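You operate a simulated robot arm through the tools that you are given. There is no shell and no other tool.

You run a simulated two-armed robot. Do the job below in one go: nothing can be reset, and whatever is moved stays where it is left.

Task
Zero the tally, pack the small green orange in the cell for its size, wrap it and tally it.
Fine: it lies on the grey rack; press 0 pcs once before packing; set it down gently, upright; press +1 once after wrapping.

The check looks at the end state, three seconds after you hand in, the way a careful person would. Anything else that was tipped, shoved, dropped, spilled or broken makes it a failure.

Robot
Two 7-joint arms with two-finger parallel grippers on one trunk that stands fixed in place. Base frame: the origin is at the foot of the trunk, x ahead of it, y to its left, z up; the work surface is at about z = 74. Units: cm, rad, N and s.
The left shoulder is at [7, 16.3, 117], the right one opposite. With the tool pointing down near the work surface each hand reaches from about 36 to 86 cm from the base axis, measured 20 degrees to its own side. Payload 3.43 kg a hand.
The TCP of each hand is the grasp point between the finger pads, 3.4 cm short of the fingertips. In the tool frame z runs along the fingers and y along their closing line. Largest opening 12.8 cm; finger width 2.4, thickness 1.2; the body of the gripper, 4.8 by 13 cm, starts 9.6 cm behind the TCP.
Orientation is told as [roll, pitch, yaw] about the base's x, y, z axes, in that order, counted from this pose: with the fingers straight down and closing along the base's y, the tool's x points along the base's -x, its y along +y and its z along -z.

Tools
- The arms move only by the tool send_rows. It takes "left_moves", "right_moves" or both (then of equal length, played together; a hand with none holds still); each is a list of rows, each a list of 3 entries, a list of its own where there are three numbers: the shift along the base's x, y, z in cm, then the turn, a rotation vector about the base's x, y, z in rad, then the gripper command, from -1 (fully open) to 1 (shut), values between in proportion. In form: [[[x, y, z], [ax, ay, az], gripper], ...]. A call has 1 to 20 rows; each row is the pose to reach, as a shift and turn from the pose commanded when the call began. Rows are played at 5 a second. More than 5 cm and 0.15 rad between two rows, or a gripper value outside its range, and nothing of the call is played. A pose out of reach is approached as far as the arm can. The call stops where the force on the tool passes 50 N (or 10 N more than at its start, if that is more) or the arm is blocked; 0.2 s more then pass. The fingers move at their own pace (about 15.3 cm/s each) and stop on an object; they squeeze with about 23 N. The grip force told is the motor's: it shows also when the fingers shut on nothing. Time passes only in rows, and 0.2 s behind the last, so rows that repeat a pose let the fingers close. It gives the time, the measured TCP pose, the force on the tool (base axes), the opening and the grip force at its end, in the units of the frame above (readings bear some noise), with the torque about the TCP (base axes, N m) and any sound that the robot's microphone picked up, and new pictures: "pictures" is both (left out), scene, wrist or none (wrist: the cameras of the hands that moved).
- Cameras (640 x 400 px; columns grow to the right, rows downward): "scene" is now at [11.95, -4.53, 138.22]; the picture's right is [-0.56, -0.83, 0.00], its down [-0.59, 0.39, -0.71] and it looks along [0.59, -0.40, -0.71] (base axes); focal length 366 px, centre (320, 200). "left" rides on the left gripper at [7.6, 1.1, -16] in its tool frame; the picture's right is [-0.15, 0.99, 0.00], its down [-0.88, -0.13, -0.46] and it looks along [-0.45, -0.07, 0.89] (tool axes); focal length 234 px, centre (320, 200). "right" rides on the right gripper at [7.6, -1.1, -16] in its tool frame; the picture's right is [0.15, 0.99, 0.00], its down [-0.88, 0.13, -0.46] and it looks along [-0.45, 0.07, 0.89] (tool axes); focal length 234 px, centre (320, 200).
- lift_body(by): slides the trunk up (or, below 0, down) by that many cm; the arms and the scene camera ride with it, the base frame stays. It gives what a move gives, with no picture.
- turn_head(pan, tilt): turns the head with the scene camera to pan (to the left, within 1.501 rad either way) and tilt (down, from -0.506 to 1.204), counted from straight ahead of the robot. It gives what a move gives, and a new picture of the scene camera.
- locate(camera, pixels): for up to 12 pixels [column, row] of the newest picture of that camera ("zoom" is the newest enlarged one), the place [x, y, z] in the base frame of the surface seen there, good to about 0.3 cm. No time passes.
- close_up(camera, box): a new picture of the part [left, top, right, bottom] of that camera's present view, enlarged. No time passes.
- close_job(): hands the job in; it is judged then, once.

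Unless the task says otherwise, let go and move clear before handing in.

The tools are called after "Request:" as name(argument=value, ...) on one line, values as JSON. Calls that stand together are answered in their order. send_rows: Moves the arms, as the interface text tells. Its arguments: {"type":"object","properties":{"left_moves":{"type":"array"},"right_moves":{"type":"array"},"pictures":{"type":"string","enum":["both","scene","wrist","none"]}},"required":[]} The other tools are called the same way: lift_body (by) slides the trunk up or down; turn_head (pan, tilt) turns the head that bears the scene camera; locate (camera, pixels) gives the place of the surface under pixels of a picture; close_up (camera, box) takes an enlarged picture of a part of a camera's view; close_job () hands the job in.

At the start:

```text
t: 0.0
left_eef_pos: [65.47, -10.93, 106.97]
left_tcp_rot: [0.001, 0.002, 0.002]
left_wrist_force: [0.1, 0.4, 0.2]
left_torque: [0.0, 0.0, 0.02]
left_width: 12.78
left_finger_force: 0.1
right_eef_pos: [41.16, -54.37, 101.96]
right_tcp_rot: [0.002, -0.002, 0.0]
right_wrist_force: [1.2, 0.0, -0.1]
right_torque: [-0.01, -0.02, 0.01]
right_width: 12.78
right_finger_force: 0.0
trunk travel left (down, up): [-65.0, 29.0]
head pan, tilt: [-0.592, 0.784]
```

scene: 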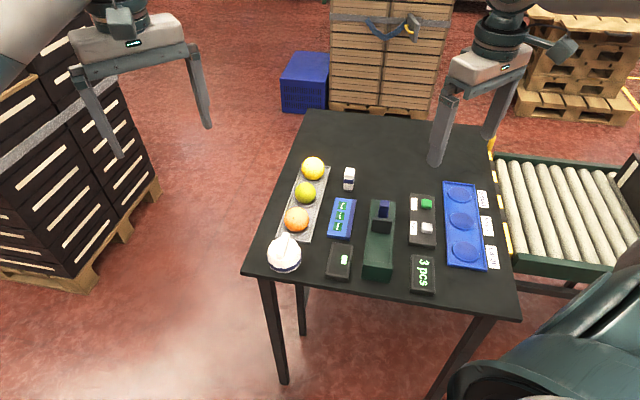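
right: 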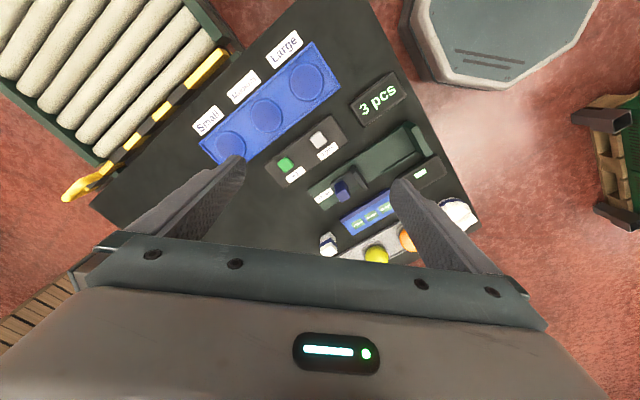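
left: 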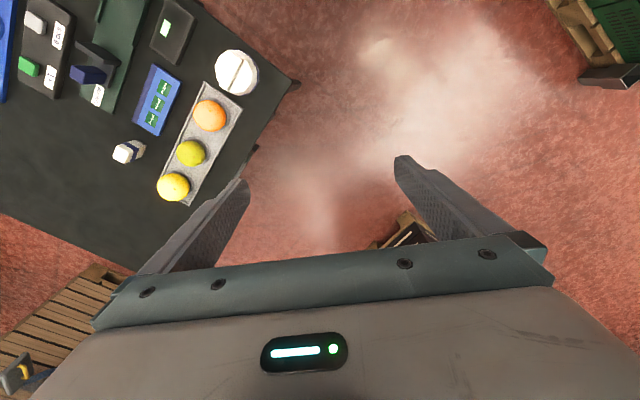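

The scene shows a rack with three fruits (green one at about pixel (305,192)), a tray with three cells at (465,225), buttons at (422,215), and a "3 pcs" display at (423,272). I'll enlarge the relevant areas first.

Request:
close_up(camera="scene", box=[260, 140, 400, 290])

Request:
close_up(camera="scene", box=[380, 170, 520, 300])

Request:
close_up(camera="right", box=[180, 20, 500, 270])

Request:
close_up(camera="left", box=[0, 0, 300, 210])

```text
2.67 times, centred on (330, 215) of scene
```

zoom: 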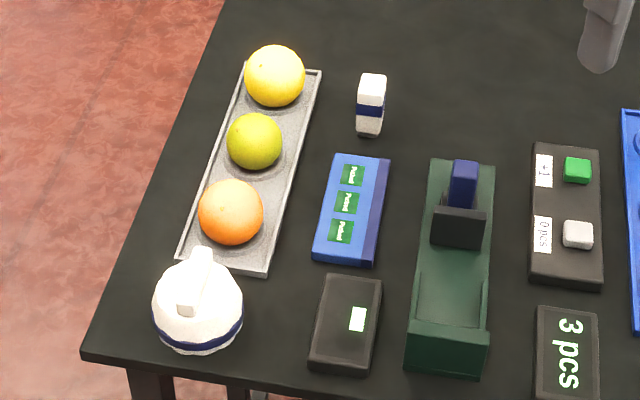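

```text
3.08 times, centred on (450, 235) of scene
```

zoom: 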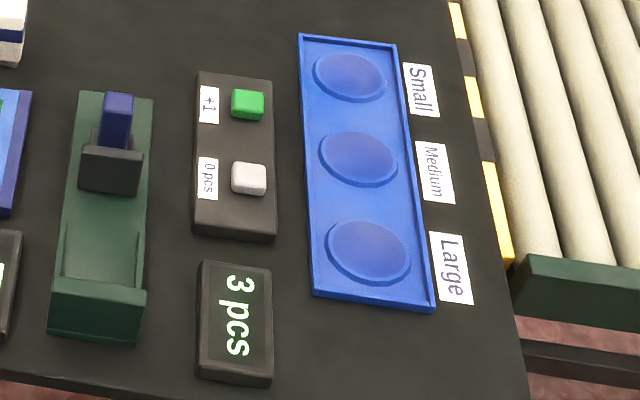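

```text
1.60 times, centred on (340, 145) of right
```

zoom: 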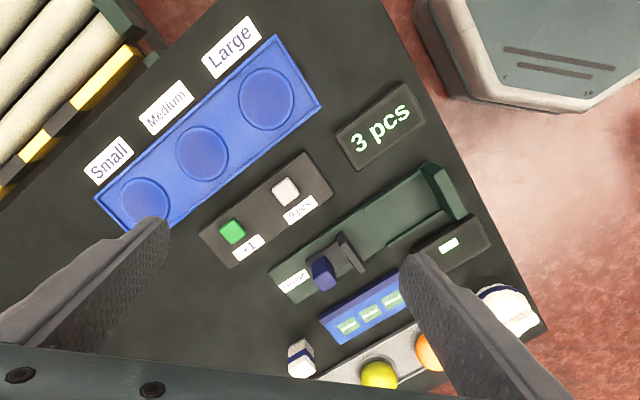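

```text
1.90 times, centred on (150, 105) of left
```

zoom: 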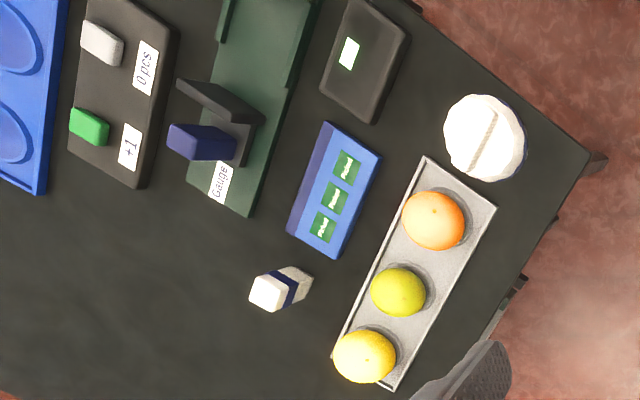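

Enlarging further on the individual items: the white round object (285,255), the small white block (349,180), the blue box (341,218), the dark pad (340,262) and the gauge (380,235).

Request:
close_up(camera="scene", box=[260, 225, 310, 275])

Request:
close_up(camera="scene", box=[322, 160, 372, 245])

Request:
close_up(camera="scene", box=[320, 190, 405, 285])

Request:
close_up(camera="left", box=[60, 50, 200, 180])

Request:
close_up(camera="left", box=[150, 30, 280, 210])

Request:
close_up(camera="right", box=[300, 110, 490, 270])

```text
8.00 times, centred on (285, 250) of scene
```

zoom: 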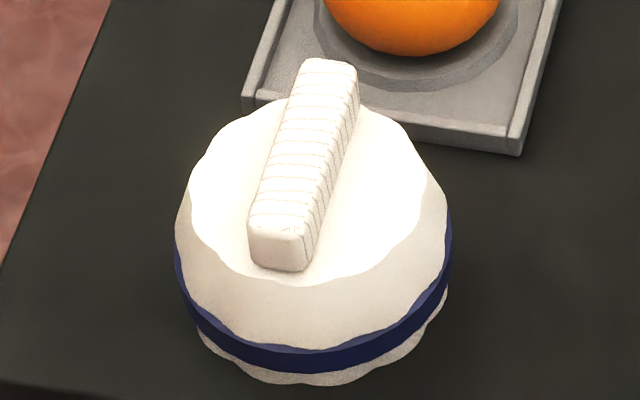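

```text
4.71 times, centred on (347, 202) of scene
```

zoom: 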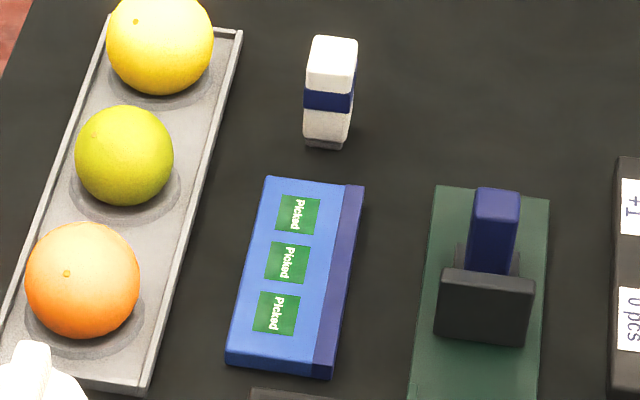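

```text
4.21 times, centred on (362, 238) of scene
```

zoom: 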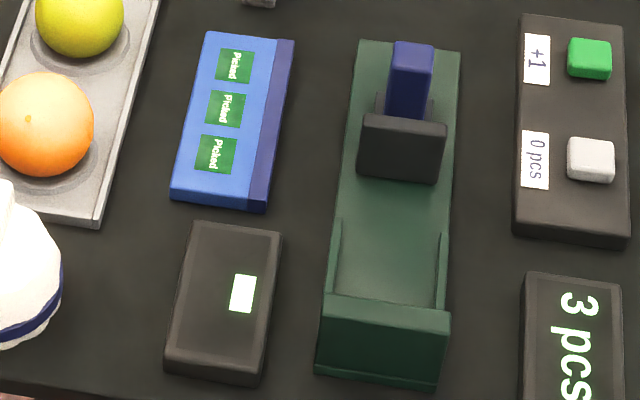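

```text
3.08 times, centred on (130, 115) of left
```

zoom: 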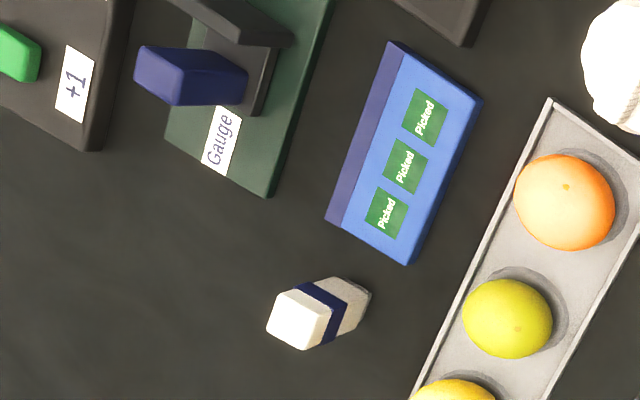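

```text
2.22 times, centred on (215, 120) of left
```

zoom: 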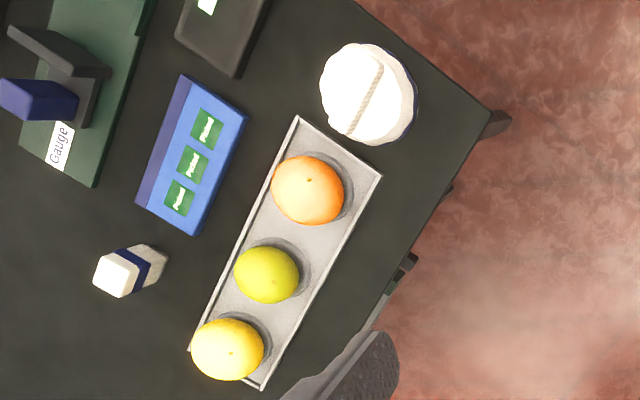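

```text
2.50 times, centred on (395, 190) of right
```

zoom: 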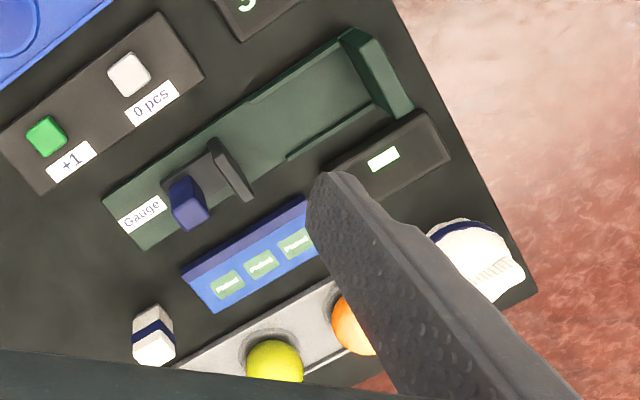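

The tray cells are labelled Small/Medium/Large, there's a gauge with a slider, and the white ribbed cap with a blue band looks like the wrap. I'll measure positions in the scene picture.

Request:
locate(camera="scene", pixels=[[305, 190], [313, 166], [297, 217], [284, 246], [349, 175], [341, 217], [340, 262], [383, 207], [378, 258], [426, 204], [427, 228], [423, 272]])

Request:
locate(camera="scene", pixels=[[457, 195], [461, 219], [466, 251], [482, 198], [488, 226], [493, 256], [447, 182], [487, 268], [300, 260], [274, 262], [324, 168], [316, 238]])

```text
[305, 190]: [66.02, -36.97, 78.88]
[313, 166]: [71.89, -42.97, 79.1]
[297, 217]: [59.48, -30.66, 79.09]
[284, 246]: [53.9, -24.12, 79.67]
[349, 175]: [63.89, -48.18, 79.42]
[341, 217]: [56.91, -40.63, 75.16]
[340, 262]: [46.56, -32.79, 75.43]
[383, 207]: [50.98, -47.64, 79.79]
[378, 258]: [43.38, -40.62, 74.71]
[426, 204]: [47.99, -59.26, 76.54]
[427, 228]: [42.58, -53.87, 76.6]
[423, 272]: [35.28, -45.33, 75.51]
```

```text
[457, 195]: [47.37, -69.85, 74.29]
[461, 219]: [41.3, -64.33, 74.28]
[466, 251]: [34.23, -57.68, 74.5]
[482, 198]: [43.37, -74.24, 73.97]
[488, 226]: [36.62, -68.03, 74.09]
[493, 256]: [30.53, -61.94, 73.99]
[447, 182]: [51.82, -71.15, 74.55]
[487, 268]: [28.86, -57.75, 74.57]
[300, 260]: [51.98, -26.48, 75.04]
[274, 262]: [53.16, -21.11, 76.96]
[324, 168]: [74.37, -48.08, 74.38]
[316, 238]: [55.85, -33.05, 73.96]
```

Coordinates are consistent: table items lie along an axis of about 45° in the base frame. Now I'll measure the sizes of the three fruits and of the cells with enlarged views.

Request:
close_up(camera="scene", box=[275, 150, 339, 240])

```text
4.44 times, centred on (307, 195) of scene
```

zoom: 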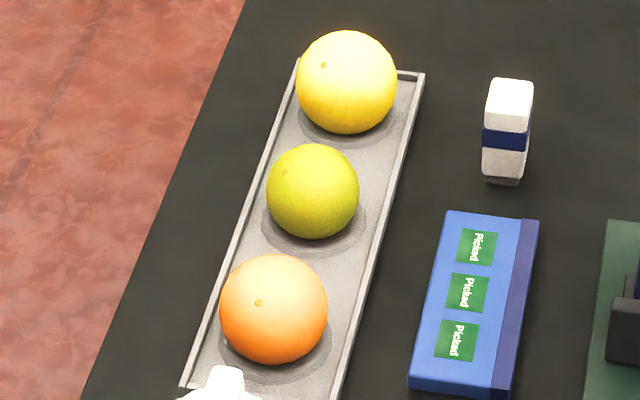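

The green fruit is the smallest (about 5.1 cm across, against about 5.6 and 5.9), so it belongs in the Small cell. Next I'll look closely at the tray, the dark pad and the buttons.

Request:
close_up(camera="scene", box=[435, 172, 505, 216])

Request:
locate(camera="zoom", pixels=[[70, 100], [280, 92], [200, 180], [130, 210], [290, 210], [200, 120], [200, 290], [80, 200], [370, 180], [500, 200], [460, 230], [60, 350]])

Request:
close_up(camera="scene", box=[400, 185, 445, 250])

Request:
close_up(camera="scene", box=[320, 240, 360, 285])

Request:
close_up(camera="scene", box=[335, 160, 365, 200])

```text
9.09 times, centred on (470, 194) of scene
```

zoom: 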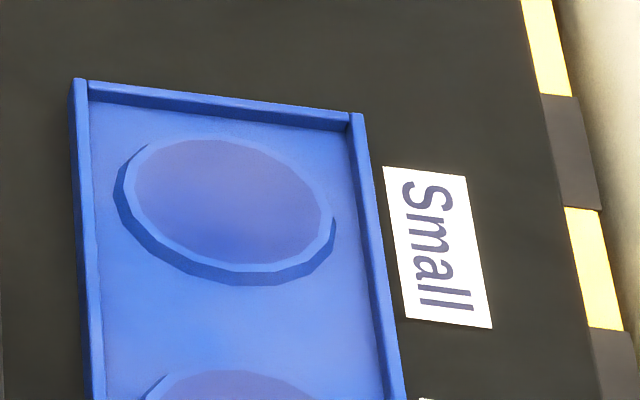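

```text
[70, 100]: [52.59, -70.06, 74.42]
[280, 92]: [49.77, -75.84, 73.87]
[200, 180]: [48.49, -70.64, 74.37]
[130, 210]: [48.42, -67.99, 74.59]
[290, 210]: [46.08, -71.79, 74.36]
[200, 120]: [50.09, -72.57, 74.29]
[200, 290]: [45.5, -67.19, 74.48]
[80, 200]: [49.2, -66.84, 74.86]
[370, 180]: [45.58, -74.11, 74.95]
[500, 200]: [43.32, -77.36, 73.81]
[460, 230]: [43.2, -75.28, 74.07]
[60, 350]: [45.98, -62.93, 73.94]
```

```text
6.15 times, centred on (422, 218) of scene
```

zoom: 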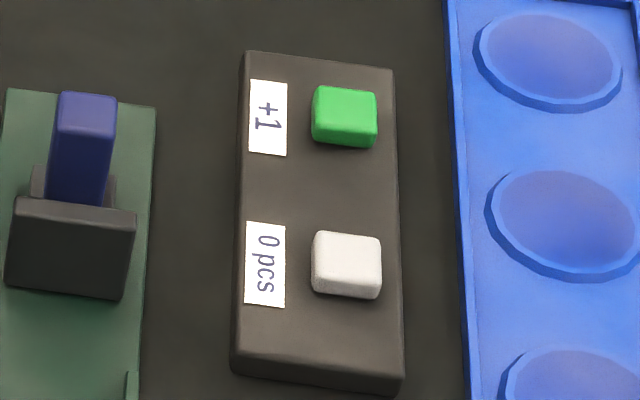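

```text
8.89 times, centred on (340, 262) of scene
```

zoom: 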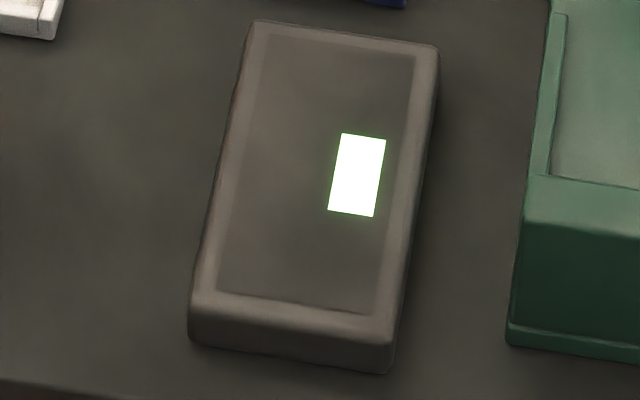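

```text
10.00 times, centred on (350, 180) of scene
```

zoom: 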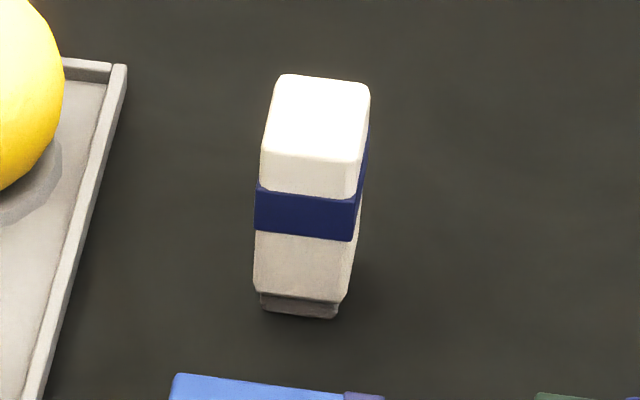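

The dark pad shows only a dash (an empty gauge reading), and the tray cups are shallow discs about 5.6 cm across. Before moving the left arm out of the way, I'll check where the crates at left (100,110) and the tray and cap edges are.

Request:
locate(camera="scene", pixels=[[50, 60], [120, 120], [100, 200], [10, 120], [305, 80], [248, 270], [305, 110], [490, 140], [520, 318]])

Request:
close_up(camera="scene", box=[260, 225, 310, 275])

Request:
locate(camera="zoom", pixels=[[330, 70], [280, 240], [310, 150], [400, 200], [220, 200], [420, 260], [190, 270], [300, 330], [310, 375], [300, 62], [350, 100], [255, 215]])

```text
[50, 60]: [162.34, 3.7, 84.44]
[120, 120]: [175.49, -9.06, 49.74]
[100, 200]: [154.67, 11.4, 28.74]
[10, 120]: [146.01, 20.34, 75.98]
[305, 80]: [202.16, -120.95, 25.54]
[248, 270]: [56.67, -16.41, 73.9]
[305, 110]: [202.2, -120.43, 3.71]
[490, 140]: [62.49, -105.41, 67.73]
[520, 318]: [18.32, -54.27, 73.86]
```

```text
8.00 times, centred on (285, 250) of scene
```

zoom: 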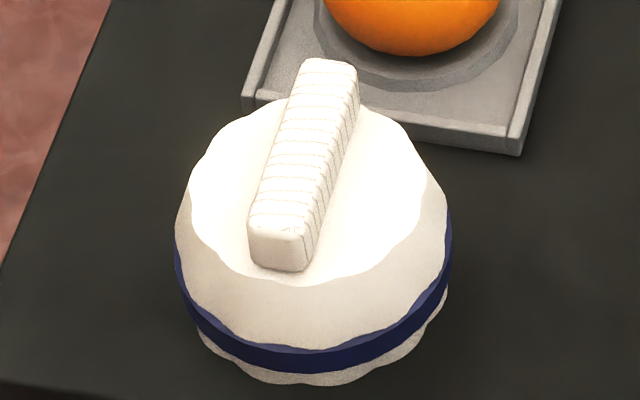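

```text
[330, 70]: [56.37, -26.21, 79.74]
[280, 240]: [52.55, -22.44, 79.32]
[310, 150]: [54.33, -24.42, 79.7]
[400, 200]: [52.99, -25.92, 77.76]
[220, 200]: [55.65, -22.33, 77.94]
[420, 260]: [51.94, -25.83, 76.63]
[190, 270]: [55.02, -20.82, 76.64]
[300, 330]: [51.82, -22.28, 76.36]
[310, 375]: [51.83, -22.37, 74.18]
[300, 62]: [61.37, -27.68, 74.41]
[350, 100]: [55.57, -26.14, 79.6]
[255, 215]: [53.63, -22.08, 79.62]
```

Handle of the white cap runs along (0.71,-0.70), about 1 cm wide, top at z≈79.7; the tally buttons are at (42.6,-53.9) and (48.0,-59.3). I'll swing the left arm out of the way to the left and bring the right hand, yawed -45° and with closed fingers, above the "0 pcs" button.

Request:
send_rows(left_moves=[[[-1, 4.5, 0], [0, 0, 0], -1], [[-2, 9, 0], [0, 0, 0], -1], [[-3, 13.5, 0], [0, 0, 0], -1], [[-4, 18, 0], [0, 0, 0], -1], [[-5, 22.5, 0], [0, 0, 0], -1], [[-6, 27, 0], [0, 0, 0], -1], [[-7, 31.5, 0], [0, 0, 0], -1], [[-8, 36, 0], [0, 0, 0], -1]], right_moves=[[[0, 0, 0], [0, 0, -0.1], -1], [[0, 0, -1], [0, 0, -0.2], -1], [[0, 0, -2], [0, 0, -0.3], -1], [[0, 0, -3], [0, 0, -0.4], -1], [[0, 0, -4], [0, 0, -0.5], -1], [[0, 0, -5], [0, 0, -0.6], -1], [[0, 0, -6], [0, 0, -0.7], -1], [[0, 0, -7], [0, 0, -0.785], -1]], pictures="both")

```text
t: 1.8
left_eef_pos: [57.31, 25.2, 106.7]
left_tcp_rot: [-0.001, 0.0, 0.001]
left_wrist_force: [0.0, 0.2, 0.1]
left_torque: [0.01, 0.0, -0.03]
left_width: 12.8
left_finger_force: 0.0
right_eef_pos: [41.22, -54.23, 95.18]
right_tcp_rot: [0.001, -0.001, -0.787]
right_wrist_force: [-0.1, 0.2, -0.1]
right_torque: [-0.03, -0.01, 0.02]
right_width: 12.79
right_finger_force: 0.0
trunk travel left (down, up): [-65.0, 29.0]
head pan, tilt: [-0.592, 0.784]
```

scene: 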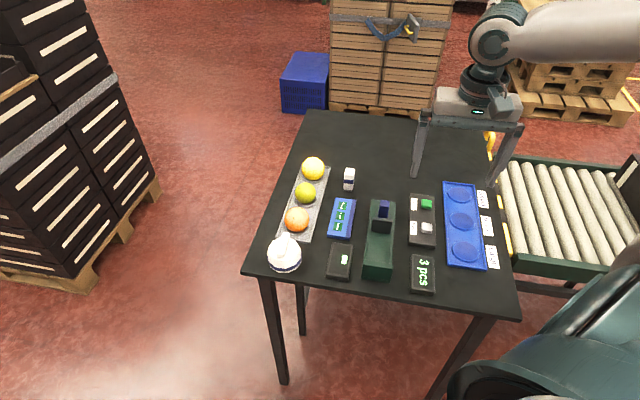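
right: 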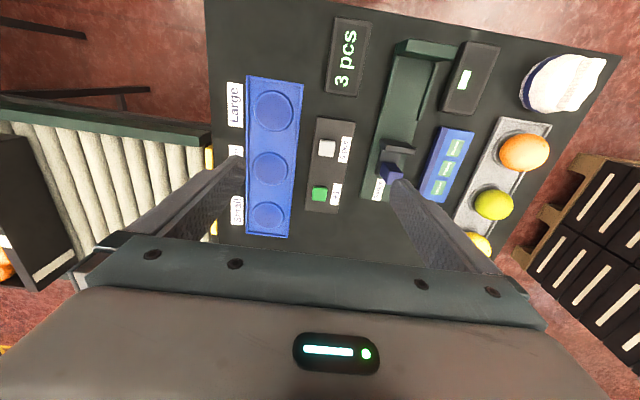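
left: 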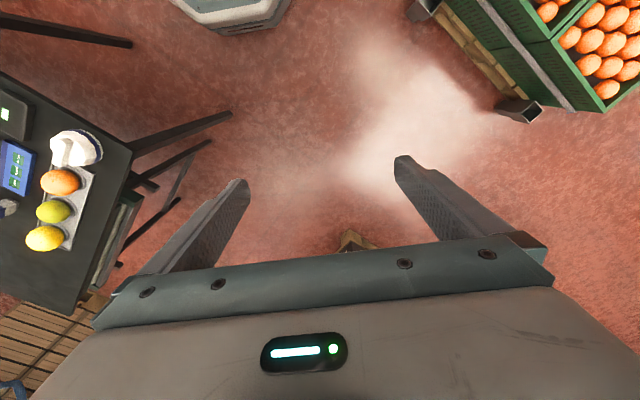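

The right wrist view is now aligned with the table; white button at (327,149), green one at (319,193), cups at (266,213)/(269,168)/(271,112). I'll locate these from this nearer camera and zoom in.

Request:
locate(camera="right", pixels=[[327, 149], [319, 193], [266, 213], [269, 168], [271, 112], [250, 235], [287, 235], [302, 80], [313, 170], [329, 200], [345, 65], [494, 204]])

Request:
close_up(camera="right", box=[220, 60, 380, 240])

Request:
close_up(camera="right", box=[450, 40, 620, 260])

```text
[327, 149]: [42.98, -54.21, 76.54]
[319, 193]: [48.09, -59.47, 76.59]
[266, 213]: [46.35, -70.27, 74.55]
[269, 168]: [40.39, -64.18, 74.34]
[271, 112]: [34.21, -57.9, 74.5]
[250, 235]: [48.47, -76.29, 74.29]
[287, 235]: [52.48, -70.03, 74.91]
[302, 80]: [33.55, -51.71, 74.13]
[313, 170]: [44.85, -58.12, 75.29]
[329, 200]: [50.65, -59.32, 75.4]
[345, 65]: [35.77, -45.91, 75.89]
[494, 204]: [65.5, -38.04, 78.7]
```

```text
2.22 times, centred on (300, 150) of right
```

zoom: 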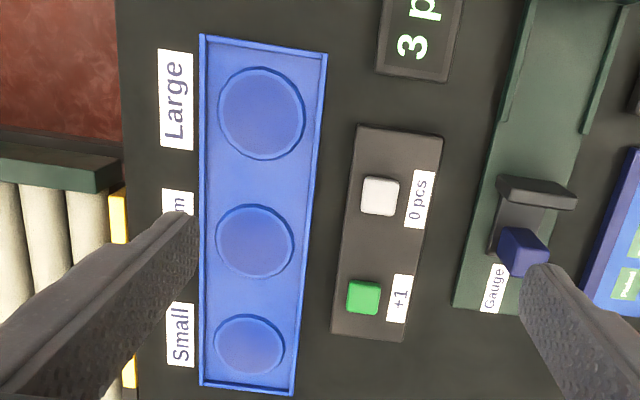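

```text
1.82 times, centred on (535, 150) of right
```

zoom: 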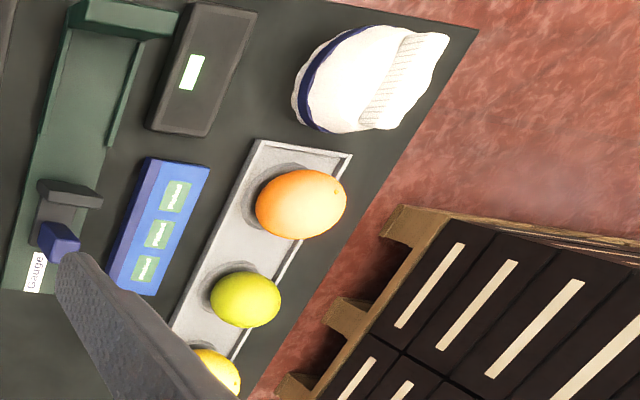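

Both views agree on the white "0 pcs" button at about (42.85,-54.15,76.6). I'll close the fingers and come down to hover a few cm above it.

Request:
send_rows(right_moves=[[[0.5, 0.1, -2], [0, 0, 0], 1], [[1.0, 0.2, -4], [0, 0, 0], 1], [[1.7, 0.25, -7], [0, 0, 0], 1], [[1.7, 0.25, -10], [0, 0, 0], 1], [[1.7, 0.25, -12], [0, 0, 0], 1], [[1.7, 0.25, -12.5], [0, 0, 0], 1]], pictures="both")

```text
t: 3.2
left_eef_pos: [57.26, 25.0, 106.72]
left_tcp_rot: [0.0, -0.001, 0.002]
left_wrist_force: [0.1, 0.5, 0.4]
left_torque: [-0.05, 0.0, -0.03]
left_width: 12.82
left_finger_force: 0.1
right_eef_pos: [42.91, -54.06, 82.47]
right_tcp_rot: [0.0, 0.001, -0.785]
right_wrist_force: [-0.7, -1.0, 0.2]
right_torque: [-0.03, 0.02, 0.02]
right_width: 0.01
right_finger_force: 22.5
trunk travel left (down, up): [-65.0, 29.0]
head pan, tilt: [-0.592, 0.784]
```

scene: 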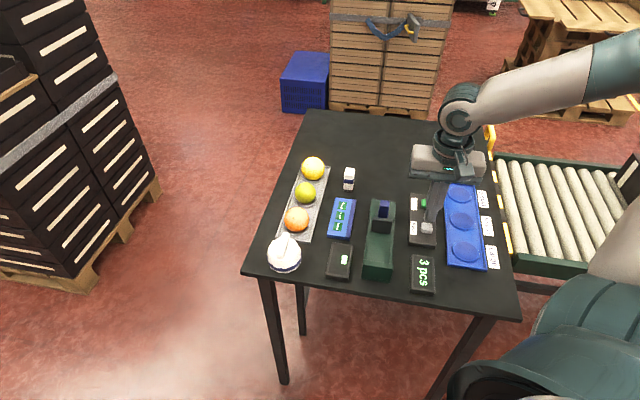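
right: 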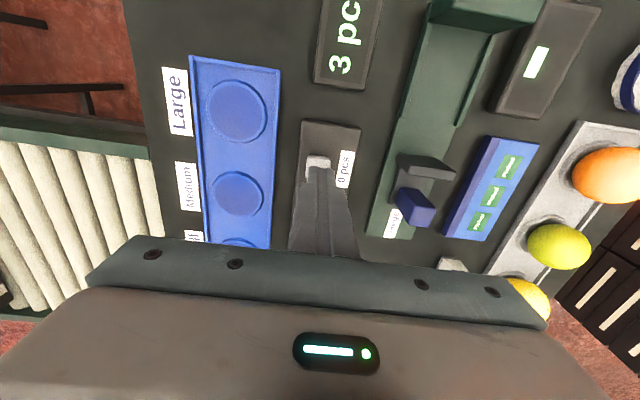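

The closed fingertips are right over the white button at about (318,163) in the wrist view. I'll zoom in to confirm alignment before pressing.

Request:
close_up(camera="right", box=[280, 110, 370, 260])

Request:
close_up(camera="scene", box=[400, 180, 450, 250])

Request:
locate(camera="right", pixels=[[312, 158], [320, 158], [327, 159], [319, 172], [236, 192], [236, 110]])

```text
2.67 times, centred on (325, 185) of right
```

zoom: 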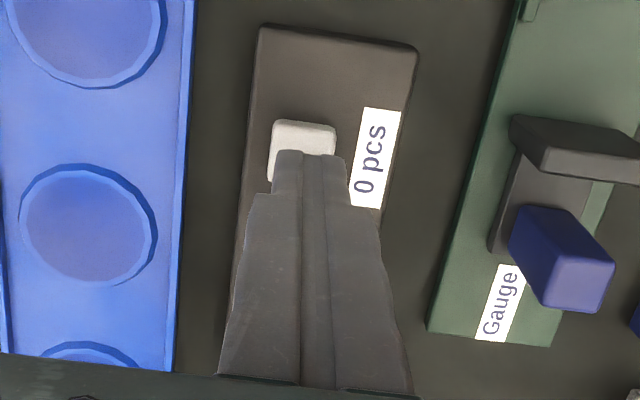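

```text
5.71 times, centred on (425, 215) of scene
```

zoom: 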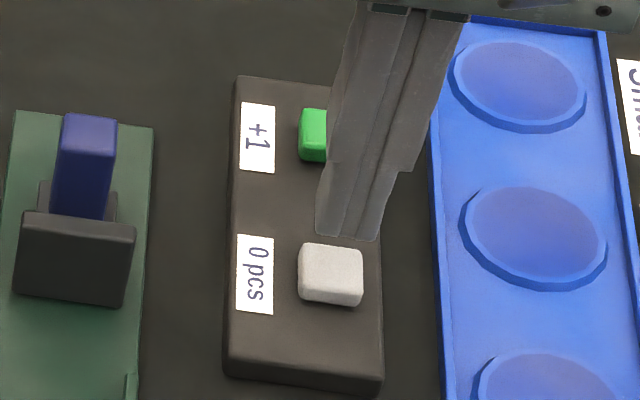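

```text
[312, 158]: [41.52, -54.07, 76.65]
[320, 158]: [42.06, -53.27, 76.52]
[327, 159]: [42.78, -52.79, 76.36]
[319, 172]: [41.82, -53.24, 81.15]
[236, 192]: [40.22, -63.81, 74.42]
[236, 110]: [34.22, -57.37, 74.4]
```

The fingertip is centred over the white button with about 2.5 cm to go. I'll come down slowly until contact.

Request:
send_rows(right_moves=[[[0, 0, -0.8], [0, 0, 0], 1], [[0, 0, -1.5], [0, 0, 0], 1], [[0, 0, -2.0], [0, 0, 0], 1], [[0, 0, -2.3], [0, 0, 0], 1], [[0, 0, -2.5], [0, 0, 0], 1]], pictures="scene")

Request:
close_up(camera="scene", box=[390, 190, 450, 300])

```text
t: 4.4
left_eef_pos: [57.22, 24.93, 106.71]
left_tcp_rot: [0.0, 0.0, 0.002]
left_wrist_force: [0.1, 0.0, 0.0]
left_torque: [-0.02, 0.03, -0.03]
left_width: 12.8
left_finger_force: 0.0
right_eef_pos: [42.93, -54.18, 80.07]
right_tcp_rot: [0.0, -0.001, -0.786]
right_wrist_force: [0.4, 0.2, 0.1]
right_torque: [0.01, -0.01, 0.0]
right_width: 0.0
right_finger_force: 23.0
trunk travel left (down, up): [-65.0, 29.0]
head pan, tilt: [-0.592, 0.784]
```

scene: 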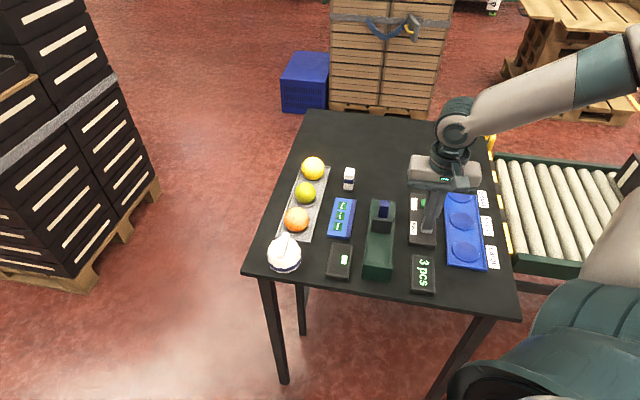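

```text
3.64 times, centred on (420, 245) of scene
```

zoom: 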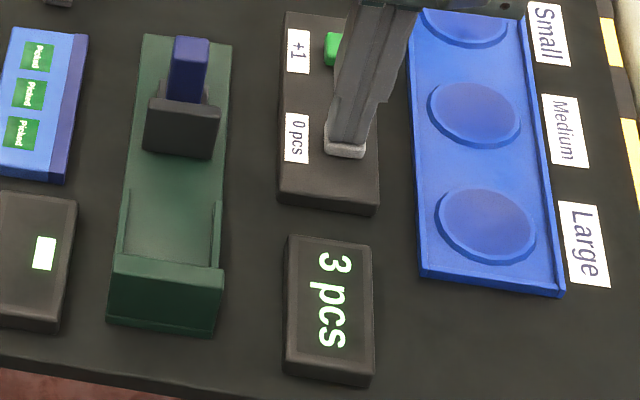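

Tips are just touching the button top with no force yet and the display still reads "3 pcs". I'll press a few millimetres further.

Request:
send_rows(right_moves=[[[0, 0, -0.15], [0, 0, 0], 1], [[0, 0, -0.3], [0, 0, 0], 1]], pictures="scene")

Request:
close_up(camera="scene", box=[390, 190, 450, 300])

```text
t: 5.0
left_eef_pos: [57.32, 25.11, 106.74]
left_tcp_rot: [-0.001, -0.001, 0.002]
left_wrist_force: [-0.5, 0.1, 0.5]
left_torque: [0.01, 0.01, 0.02]
left_width: 12.81
left_finger_force: 0.1
right_eef_pos: [42.93, -54.15, 79.67]
right_tcp_rot: [0.002, 0.0, -0.787]
right_wrist_force: [0.4, 0.4, 2.1]
right_torque: [0.03, -0.03, 0.04]
right_width: 0.0
right_finger_force: 22.6
trunk travel left (down, up): [-65.0, 29.0]
head pan, tilt: [-0.592, 0.784]
```

scene: 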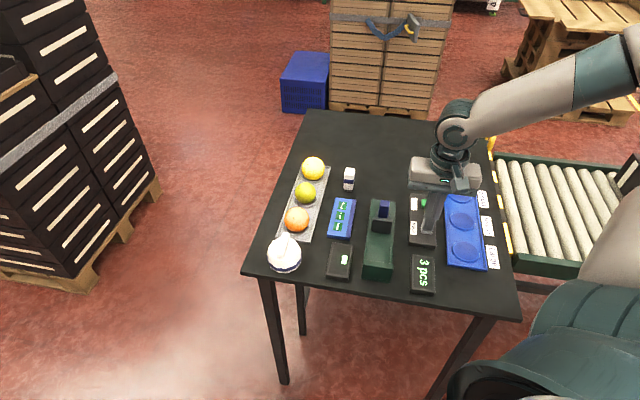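

```text
3.64 times, centred on (420, 245) of scene
```

zoom: 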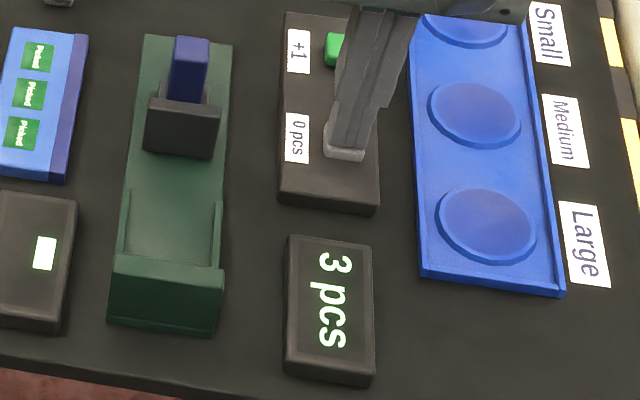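

Force has risen to about 2 N, so contact is made, but the display still shows "3 pcs". I'll push a little deeper.

Request:
send_rows(right_moves=[[[0, 0, -0.15], [0, 0, 0], 1], [[0, 0, -0.3], [0, 0, 0], 1]], pictures="scene")

Request:
close_up(camera="scene", box=[390, 190, 450, 300])

```text
t: 5.6
left_eef_pos: [57.33, 24.94, 106.72]
left_tcp_rot: [-0.001, -0.001, 0.001]
left_wrist_force: [-0.1, 0.1, 0.3]
left_torque: [0.01, 0.02, 0.0]
left_width: 12.79
left_finger_force: 0.0
right_eef_pos: [42.78, -54.02, 79.41]
right_tcp_rot: [-0.001, 0.001, -0.786]
right_wrist_force: [0.2, -1.4, 2.7]
right_torque: [-0.07, 0.02, -0.02]
right_width: 0.01
right_finger_force: 22.9
trunk travel left (down, up): [-65.0, 29.0]
head pan, tilt: [-0.592, 0.784]
heard: click
```

scene: 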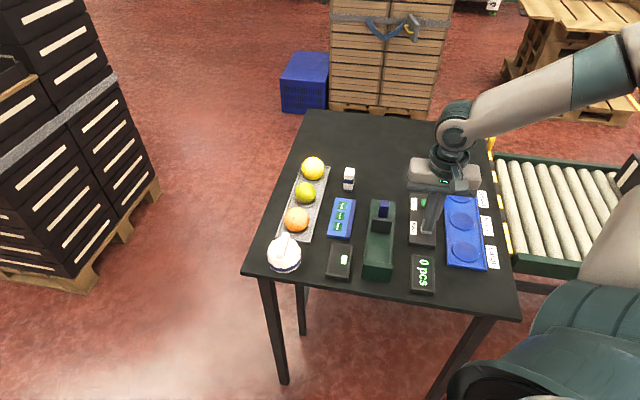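

```text
3.64 times, centred on (420, 245) of scene
```

zoom: 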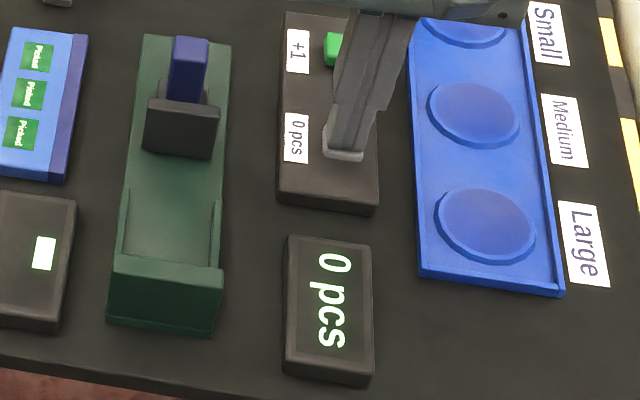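

A click was heard and the display now reads "0 pcs". I'll lift straight up, then open and travel to above the green fruit.

Request:
send_rows(right_moves=[[[0, 0, 1.5], [0, 0, 0], 1], [[0, 0, 5], [0, 0, 0], 1], [[0, 0, 9.5], [0, 0, 0], 1], [[0, 0, 13], [0, 0, 0], 1], [[0, 0, 16], [0, 0, 0], 1], [[4, 2.5, 16], [0, 0, 0], 0.5], [[8, 5, 16], [0, 0, 0], 0], [[12, 7.5, 16], [0, 0, 0], -0.4], [[16, 10, 16], [0, 0, 0], -0.4], [[20, 13, 16], [0, 0, 0], -0.4], [[23, 15.5, 16], [0, 0, 0], -0.4], [[24.5, 16.5, 16], [0, 0, 0], -0.4], [[24.5, 16.5, 16], [0, 0, 0], -0.4]], pictures="both")

Request:
close_up(camera="scene", box=[390, 190, 450, 300])

```text
t: 8.4
left_eef_pos: [57.36, 24.93, 106.73]
left_tcp_rot: [-0.001, 0.001, 0.004]
left_wrist_force: [0.8, -0.6, -0.4]
left_torque: [0.0, 0.01, 0.01]
left_width: 12.81
left_finger_force: 0.0
right_eef_pos: [67.19, -37.52, 95.6]
right_tcp_rot: [0.001, -0.002, -0.786]
right_wrist_force: [-0.7, -0.3, 0.2]
right_torque: [-0.05, -0.03, 0.02]
right_width: 8.96
right_finger_force: 0.1
trunk travel left (down, up): [-65.0, 29.0]
head pan, tilt: [-0.592, 0.784]
```

scene: 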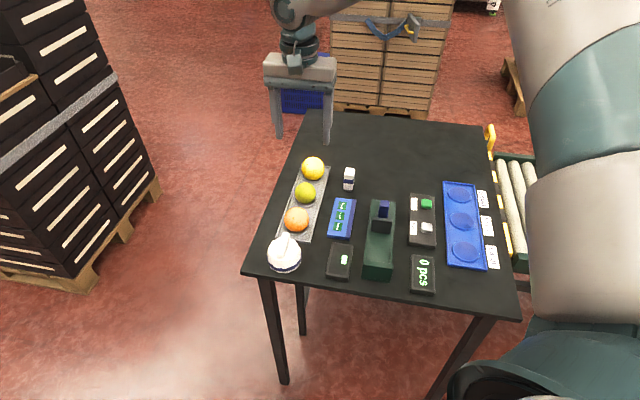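
right: 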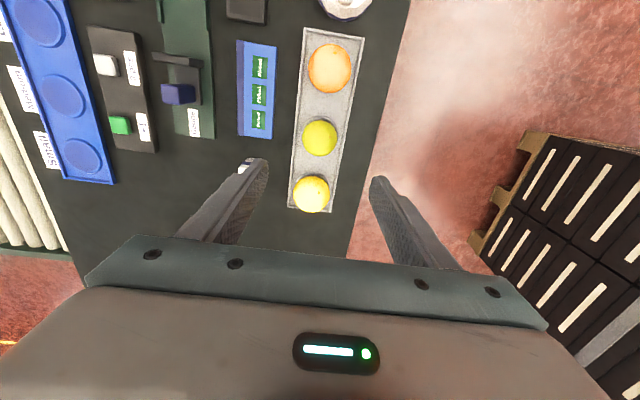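

```text
3.64 times, centred on (420, 245) of scene
```

zoom: 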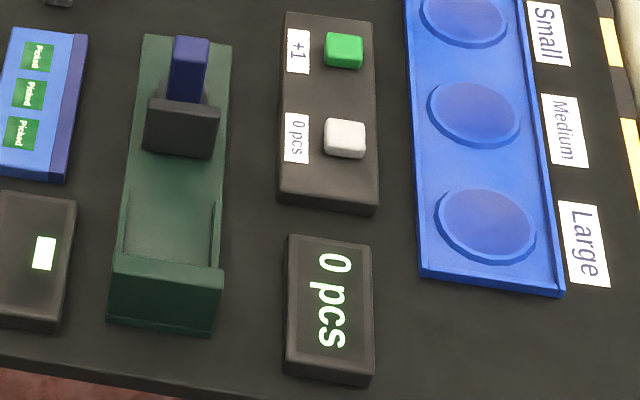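

The tally reads "0 pcs" and the green fruit sits at (319,138) in the wrist view — exactly where the grasp axis should meet it. I'll check rack rim heights and fruit surface points before descending.

Request:
close_up(camera="right", box=[260, 20, 390, 220])

Request:
locate(camera="right", pixels=[[319, 138], [331, 68], [311, 193], [302, 138], [338, 138], [320, 121], [320, 155], [294, 140], [344, 140], [299, 100], [352, 100], [298, 165]])

```text
2.00 times, centred on (325, 120) of right
```

zoom: 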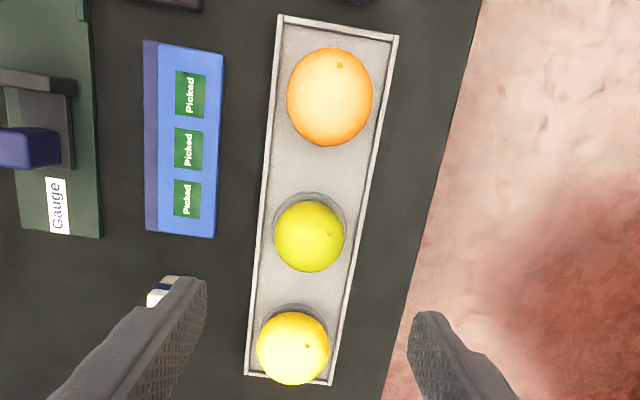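

```text
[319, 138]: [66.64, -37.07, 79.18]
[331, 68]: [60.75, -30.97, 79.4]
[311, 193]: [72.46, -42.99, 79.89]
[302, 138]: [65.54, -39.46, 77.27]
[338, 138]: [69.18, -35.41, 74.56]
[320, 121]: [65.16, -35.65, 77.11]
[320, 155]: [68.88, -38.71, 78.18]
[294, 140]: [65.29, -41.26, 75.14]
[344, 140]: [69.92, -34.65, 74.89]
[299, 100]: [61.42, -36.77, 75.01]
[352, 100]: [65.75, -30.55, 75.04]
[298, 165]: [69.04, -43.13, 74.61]
```

The grasp axis passes through the fruit's centre and the rack rims are at z≈75.0. I'll descend to just above the fruit with the fingers ~9 cm open and check again.

Request:
send_rows(right_moves=[[[0, 0, -3], [0, 0, 0], -0.4], [[0, 0, -6], [0, 0, 0], -0.4], [[0, 0, -8.5], [0, 0, 0], -0.4], [[0, 0, -10.5], [0, 0, 0], -0.4], [[0, 0, -12], [0, 0, 0], -0.4]], pictures="both")

Request:
close_up(camera="right", box=[230, 60, 410, 260])

Request:
close_up(camera="scene", box=[260, 120, 380, 240])

```text
t: 9.6
left_eef_pos: [57.32, 24.95, 106.78]
left_tcp_rot: [0.001, 0.0, 0.001]
left_wrist_force: [0.2, -0.5, 1.0]
left_torque: [0.04, -0.03, 0.03]
left_width: 12.8
left_finger_force: 0.2
right_eef_pos: [66.46, -37.82, 83.85]
right_tcp_rot: [0.001, 0.0, -0.785]
right_wrist_force: [0.1, -0.4, 0.1]
right_torque: [0.01, -0.03, 0.0]
right_width: 8.99
right_finger_force: 0.2
right hand out of reach, approached as far as the arm can: row 5
trunk travel left (down, up): [-65.0, 29.0]
head pan, tilt: [-0.592, 0.784]
```

scene: 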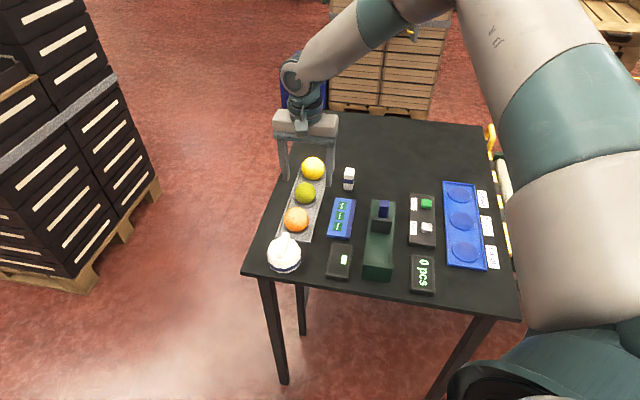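
right: 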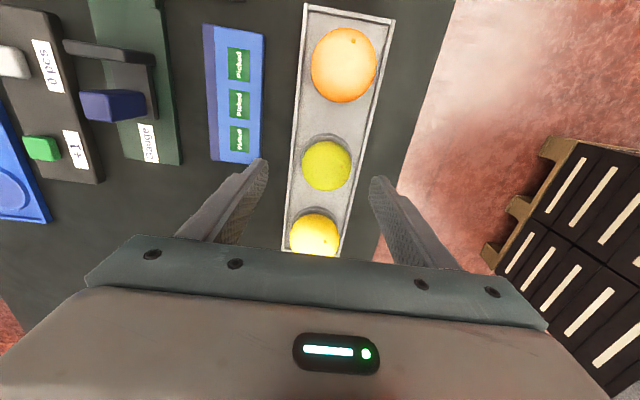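

```text
2.00 times, centred on (320, 160) of right
```

zoom: 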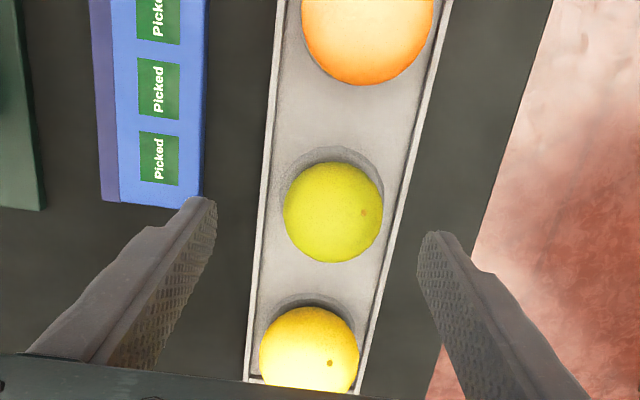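

```text
3.33 times, centred on (320, 180) of scene
```

zoom: 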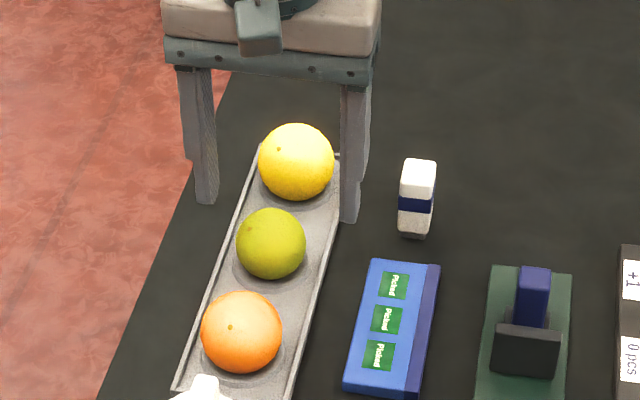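

The arm reports it can't quite reach (it stopped at (66.5,-37.8,83.9)), nothing was touched. I'll rise back up and then lower the trunk to gain reach.

Request:
send_rows(right_moves=[[[0, 0, 3], [0, 0, 0], -0.4], [[0, 0, 7], [0, 0, 0], -0.4], [[0, 0, 11], [0, 0, 0], -0.4], [[0, 0, 15], [0, 0, 0], -0.4]], pictures="none")

```text
t: 10.6
left_eef_pos: [57.2, 25.0, 106.69]
left_tcp_rot: [-0.001, -0.001, 0.002]
left_wrist_force: [-0.6, -0.1, -0.4]
left_torque: [-0.04, 0.01, 0.0]
left_width: 12.78
left_finger_force: 0.2
right_eef_pos: [66.45, -37.56, 99.05]
right_tcp_rot: [0.0, -0.001, -0.785]
right_wrist_force: [-0.3, -0.7, 0.9]
right_torque: [-0.02, -0.04, 0.01]
right_width: 8.94
right_finger_force: 0.2
trunk travel left (down, up): [-65.0, 29.0]
head pan, tilt: [-0.592, 0.784]
```

The hand is now at z≈99 and clear. I'll lower the trunk by 14 cm, which brings the hand to about z=85, still above the fruit.

Request:
lift_body(by=-13)

```text
t: 12.2
left_eef_pos: [57.29, 24.8, 93.72]
left_tcp_rot: [0.0, 0.0, 0.002]
left_wrist_force: [0.0, -0.4, -0.2]
left_torque: [-0.03, -0.01, 0.02]
left_width: 12.8
left_finger_force: 0.0
right_eef_pos: [66.54, -37.48, 86.01]
right_tcp_rot: [0.0, -0.001, -0.785]
right_wrist_force: [0.3, 0.3, -0.3]
right_torque: [-0.03, 0.0, -0.01]
right_width: 8.94
right_finger_force: 0.0
trunk travel left (down, up): [-52.0, 42.0]
head pan, tilt: [-0.592, 0.784]
```

The trunk is 13 cm lower and the hand is at (66.5,-37.5,86.0). I'll re-centre over the fruit and come down a bit to check reach.

Request:
send_rows(right_moves=[[[0.4, -0.05, -0.5], [0, 0, 0], -0.4], [[0.75, -0.1, -1.5], [0, 0, 0], -0.4], [[0.75, -0.1, -2.0], [0, 0, 0], -0.4]], pictures="both")

Request:
close_up(camera="right", box=[230, 60, 410, 260])

Request:
locate(camera="right", pixels=[[320, 168], [320, 150], [320, 180], [300, 168], [340, 168], [268, 160], [380, 180]])

```text
t: 13.0
left_eef_pos: [57.32, 24.96, 93.72]
left_tcp_rot: [-0.001, 0.001, 0.002]
left_wrist_force: [0.5, -0.1, 1.0]
left_torque: [0.01, -0.02, 0.02]
left_width: 12.81
left_finger_force: 0.1
right_eef_pos: [67.47, -37.64, 84.09]
right_tcp_rot: [0.0, -0.003, -0.784]
right_wrist_force: [-1.0, 0.9, -0.5]
right_torque: [-0.02, 0.01, -0.01]
right_width: 8.96
right_finger_force: 0.0
trunk travel left (down, up): [-52.0, 42.0]
head pan, tilt: [-0.592, 0.784]
```

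scene: 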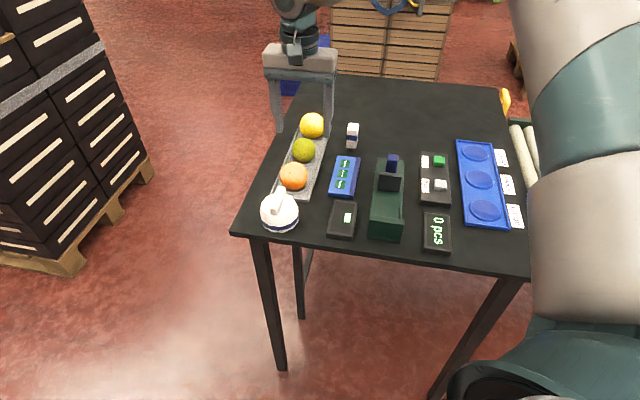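
right: 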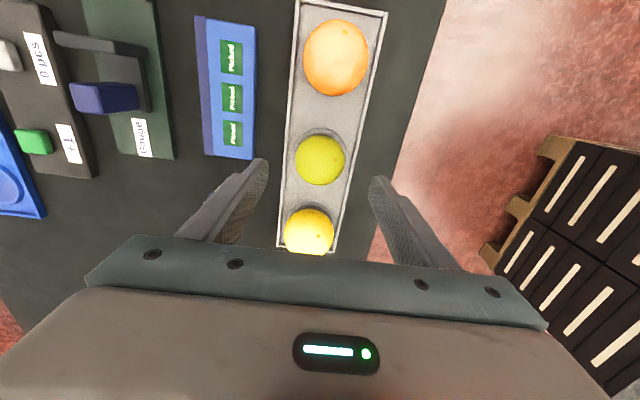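

```text
2.00 times, centred on (320, 160) of right
```

zoom: 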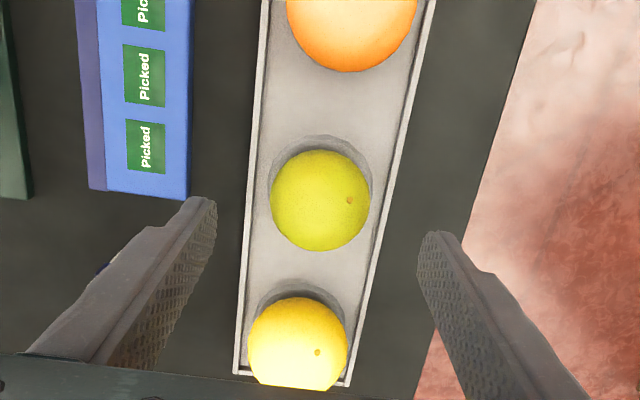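

```text
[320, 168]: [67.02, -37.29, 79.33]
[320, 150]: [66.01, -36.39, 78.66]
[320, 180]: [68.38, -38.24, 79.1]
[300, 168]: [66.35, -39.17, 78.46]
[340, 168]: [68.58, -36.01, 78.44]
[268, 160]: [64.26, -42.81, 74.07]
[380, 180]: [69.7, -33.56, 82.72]
```

Reach is fine now: the fruit (radius ≈2.55 cm) is centred between the fingers at (320,160). I'll descend to a TCP height of about 79 (tips ~0.6 cm above the rack rim).

Request:
send_rows(right_moves=[[[-0.1, 0.1, -1.5], [0, 0, 0], -0.4], [[-0.15, 0.15, -3.0], [0, 0, 0], -0.4], [[-0.15, 0.15, -4.2], [0, 0, 0], -0.4], [[-0.15, 0.15, -5.0], [0, 0, 0], -0.4]], pictures="both")

Request:
close_up(camera="right", box=[230, 100, 410, 260])

Request:
close_up(camera="scene", box=[250, 80, 370, 200])

```text
t: 14.0
left_eef_pos: [57.29, 24.98, 93.71]
left_tcp_rot: [0.001, -0.001, 0.001]
left_wrist_force: [-0.8, -0.2, 0.2]
left_torque: [-0.01, 0.02, -0.03]
left_width: 12.79
left_finger_force: 0.0
right_eef_pos: [67.34, -37.48, 79.01]
right_tcp_rot: [0.0, 0.0, -0.786]
right_wrist_force: [0.2, 0.3, 0.6]
right_torque: [0.02, -0.02, -0.03]
right_width: 8.96
right_finger_force: 0.1
trunk travel left (down, up): [-52.0, 42.0]
head pan, tilt: [-0.592, 0.784]
```

scene: 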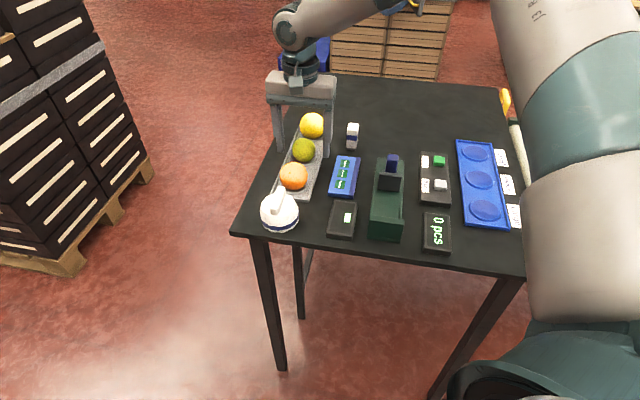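
right: 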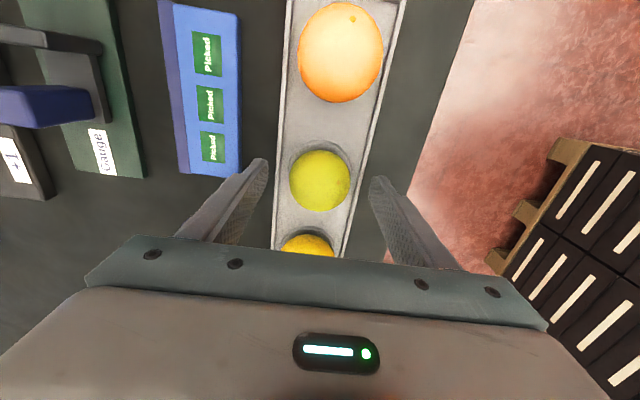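

```text
2.50 times, centred on (320, 180) of right
```

zoom: 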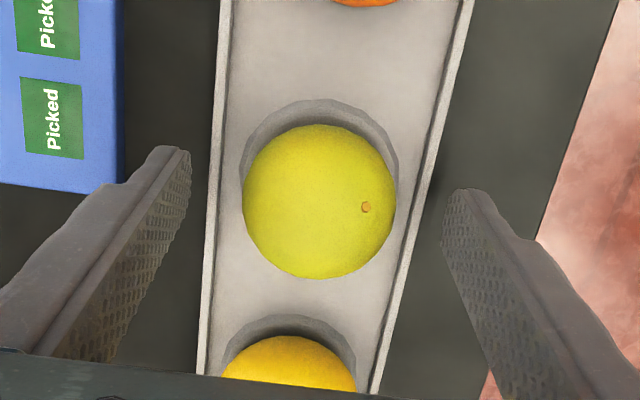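

```text
3.33 times, centred on (310, 140) of scene
```

zoom: 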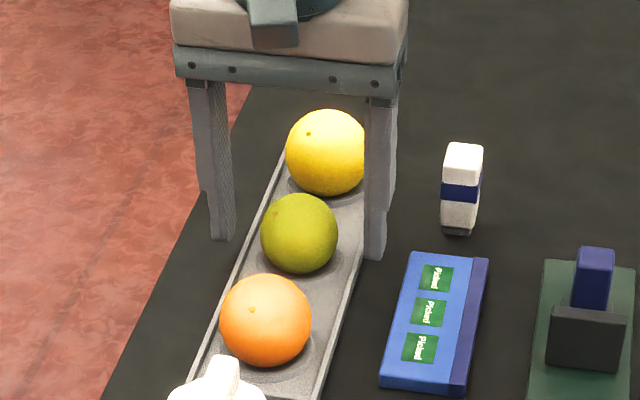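

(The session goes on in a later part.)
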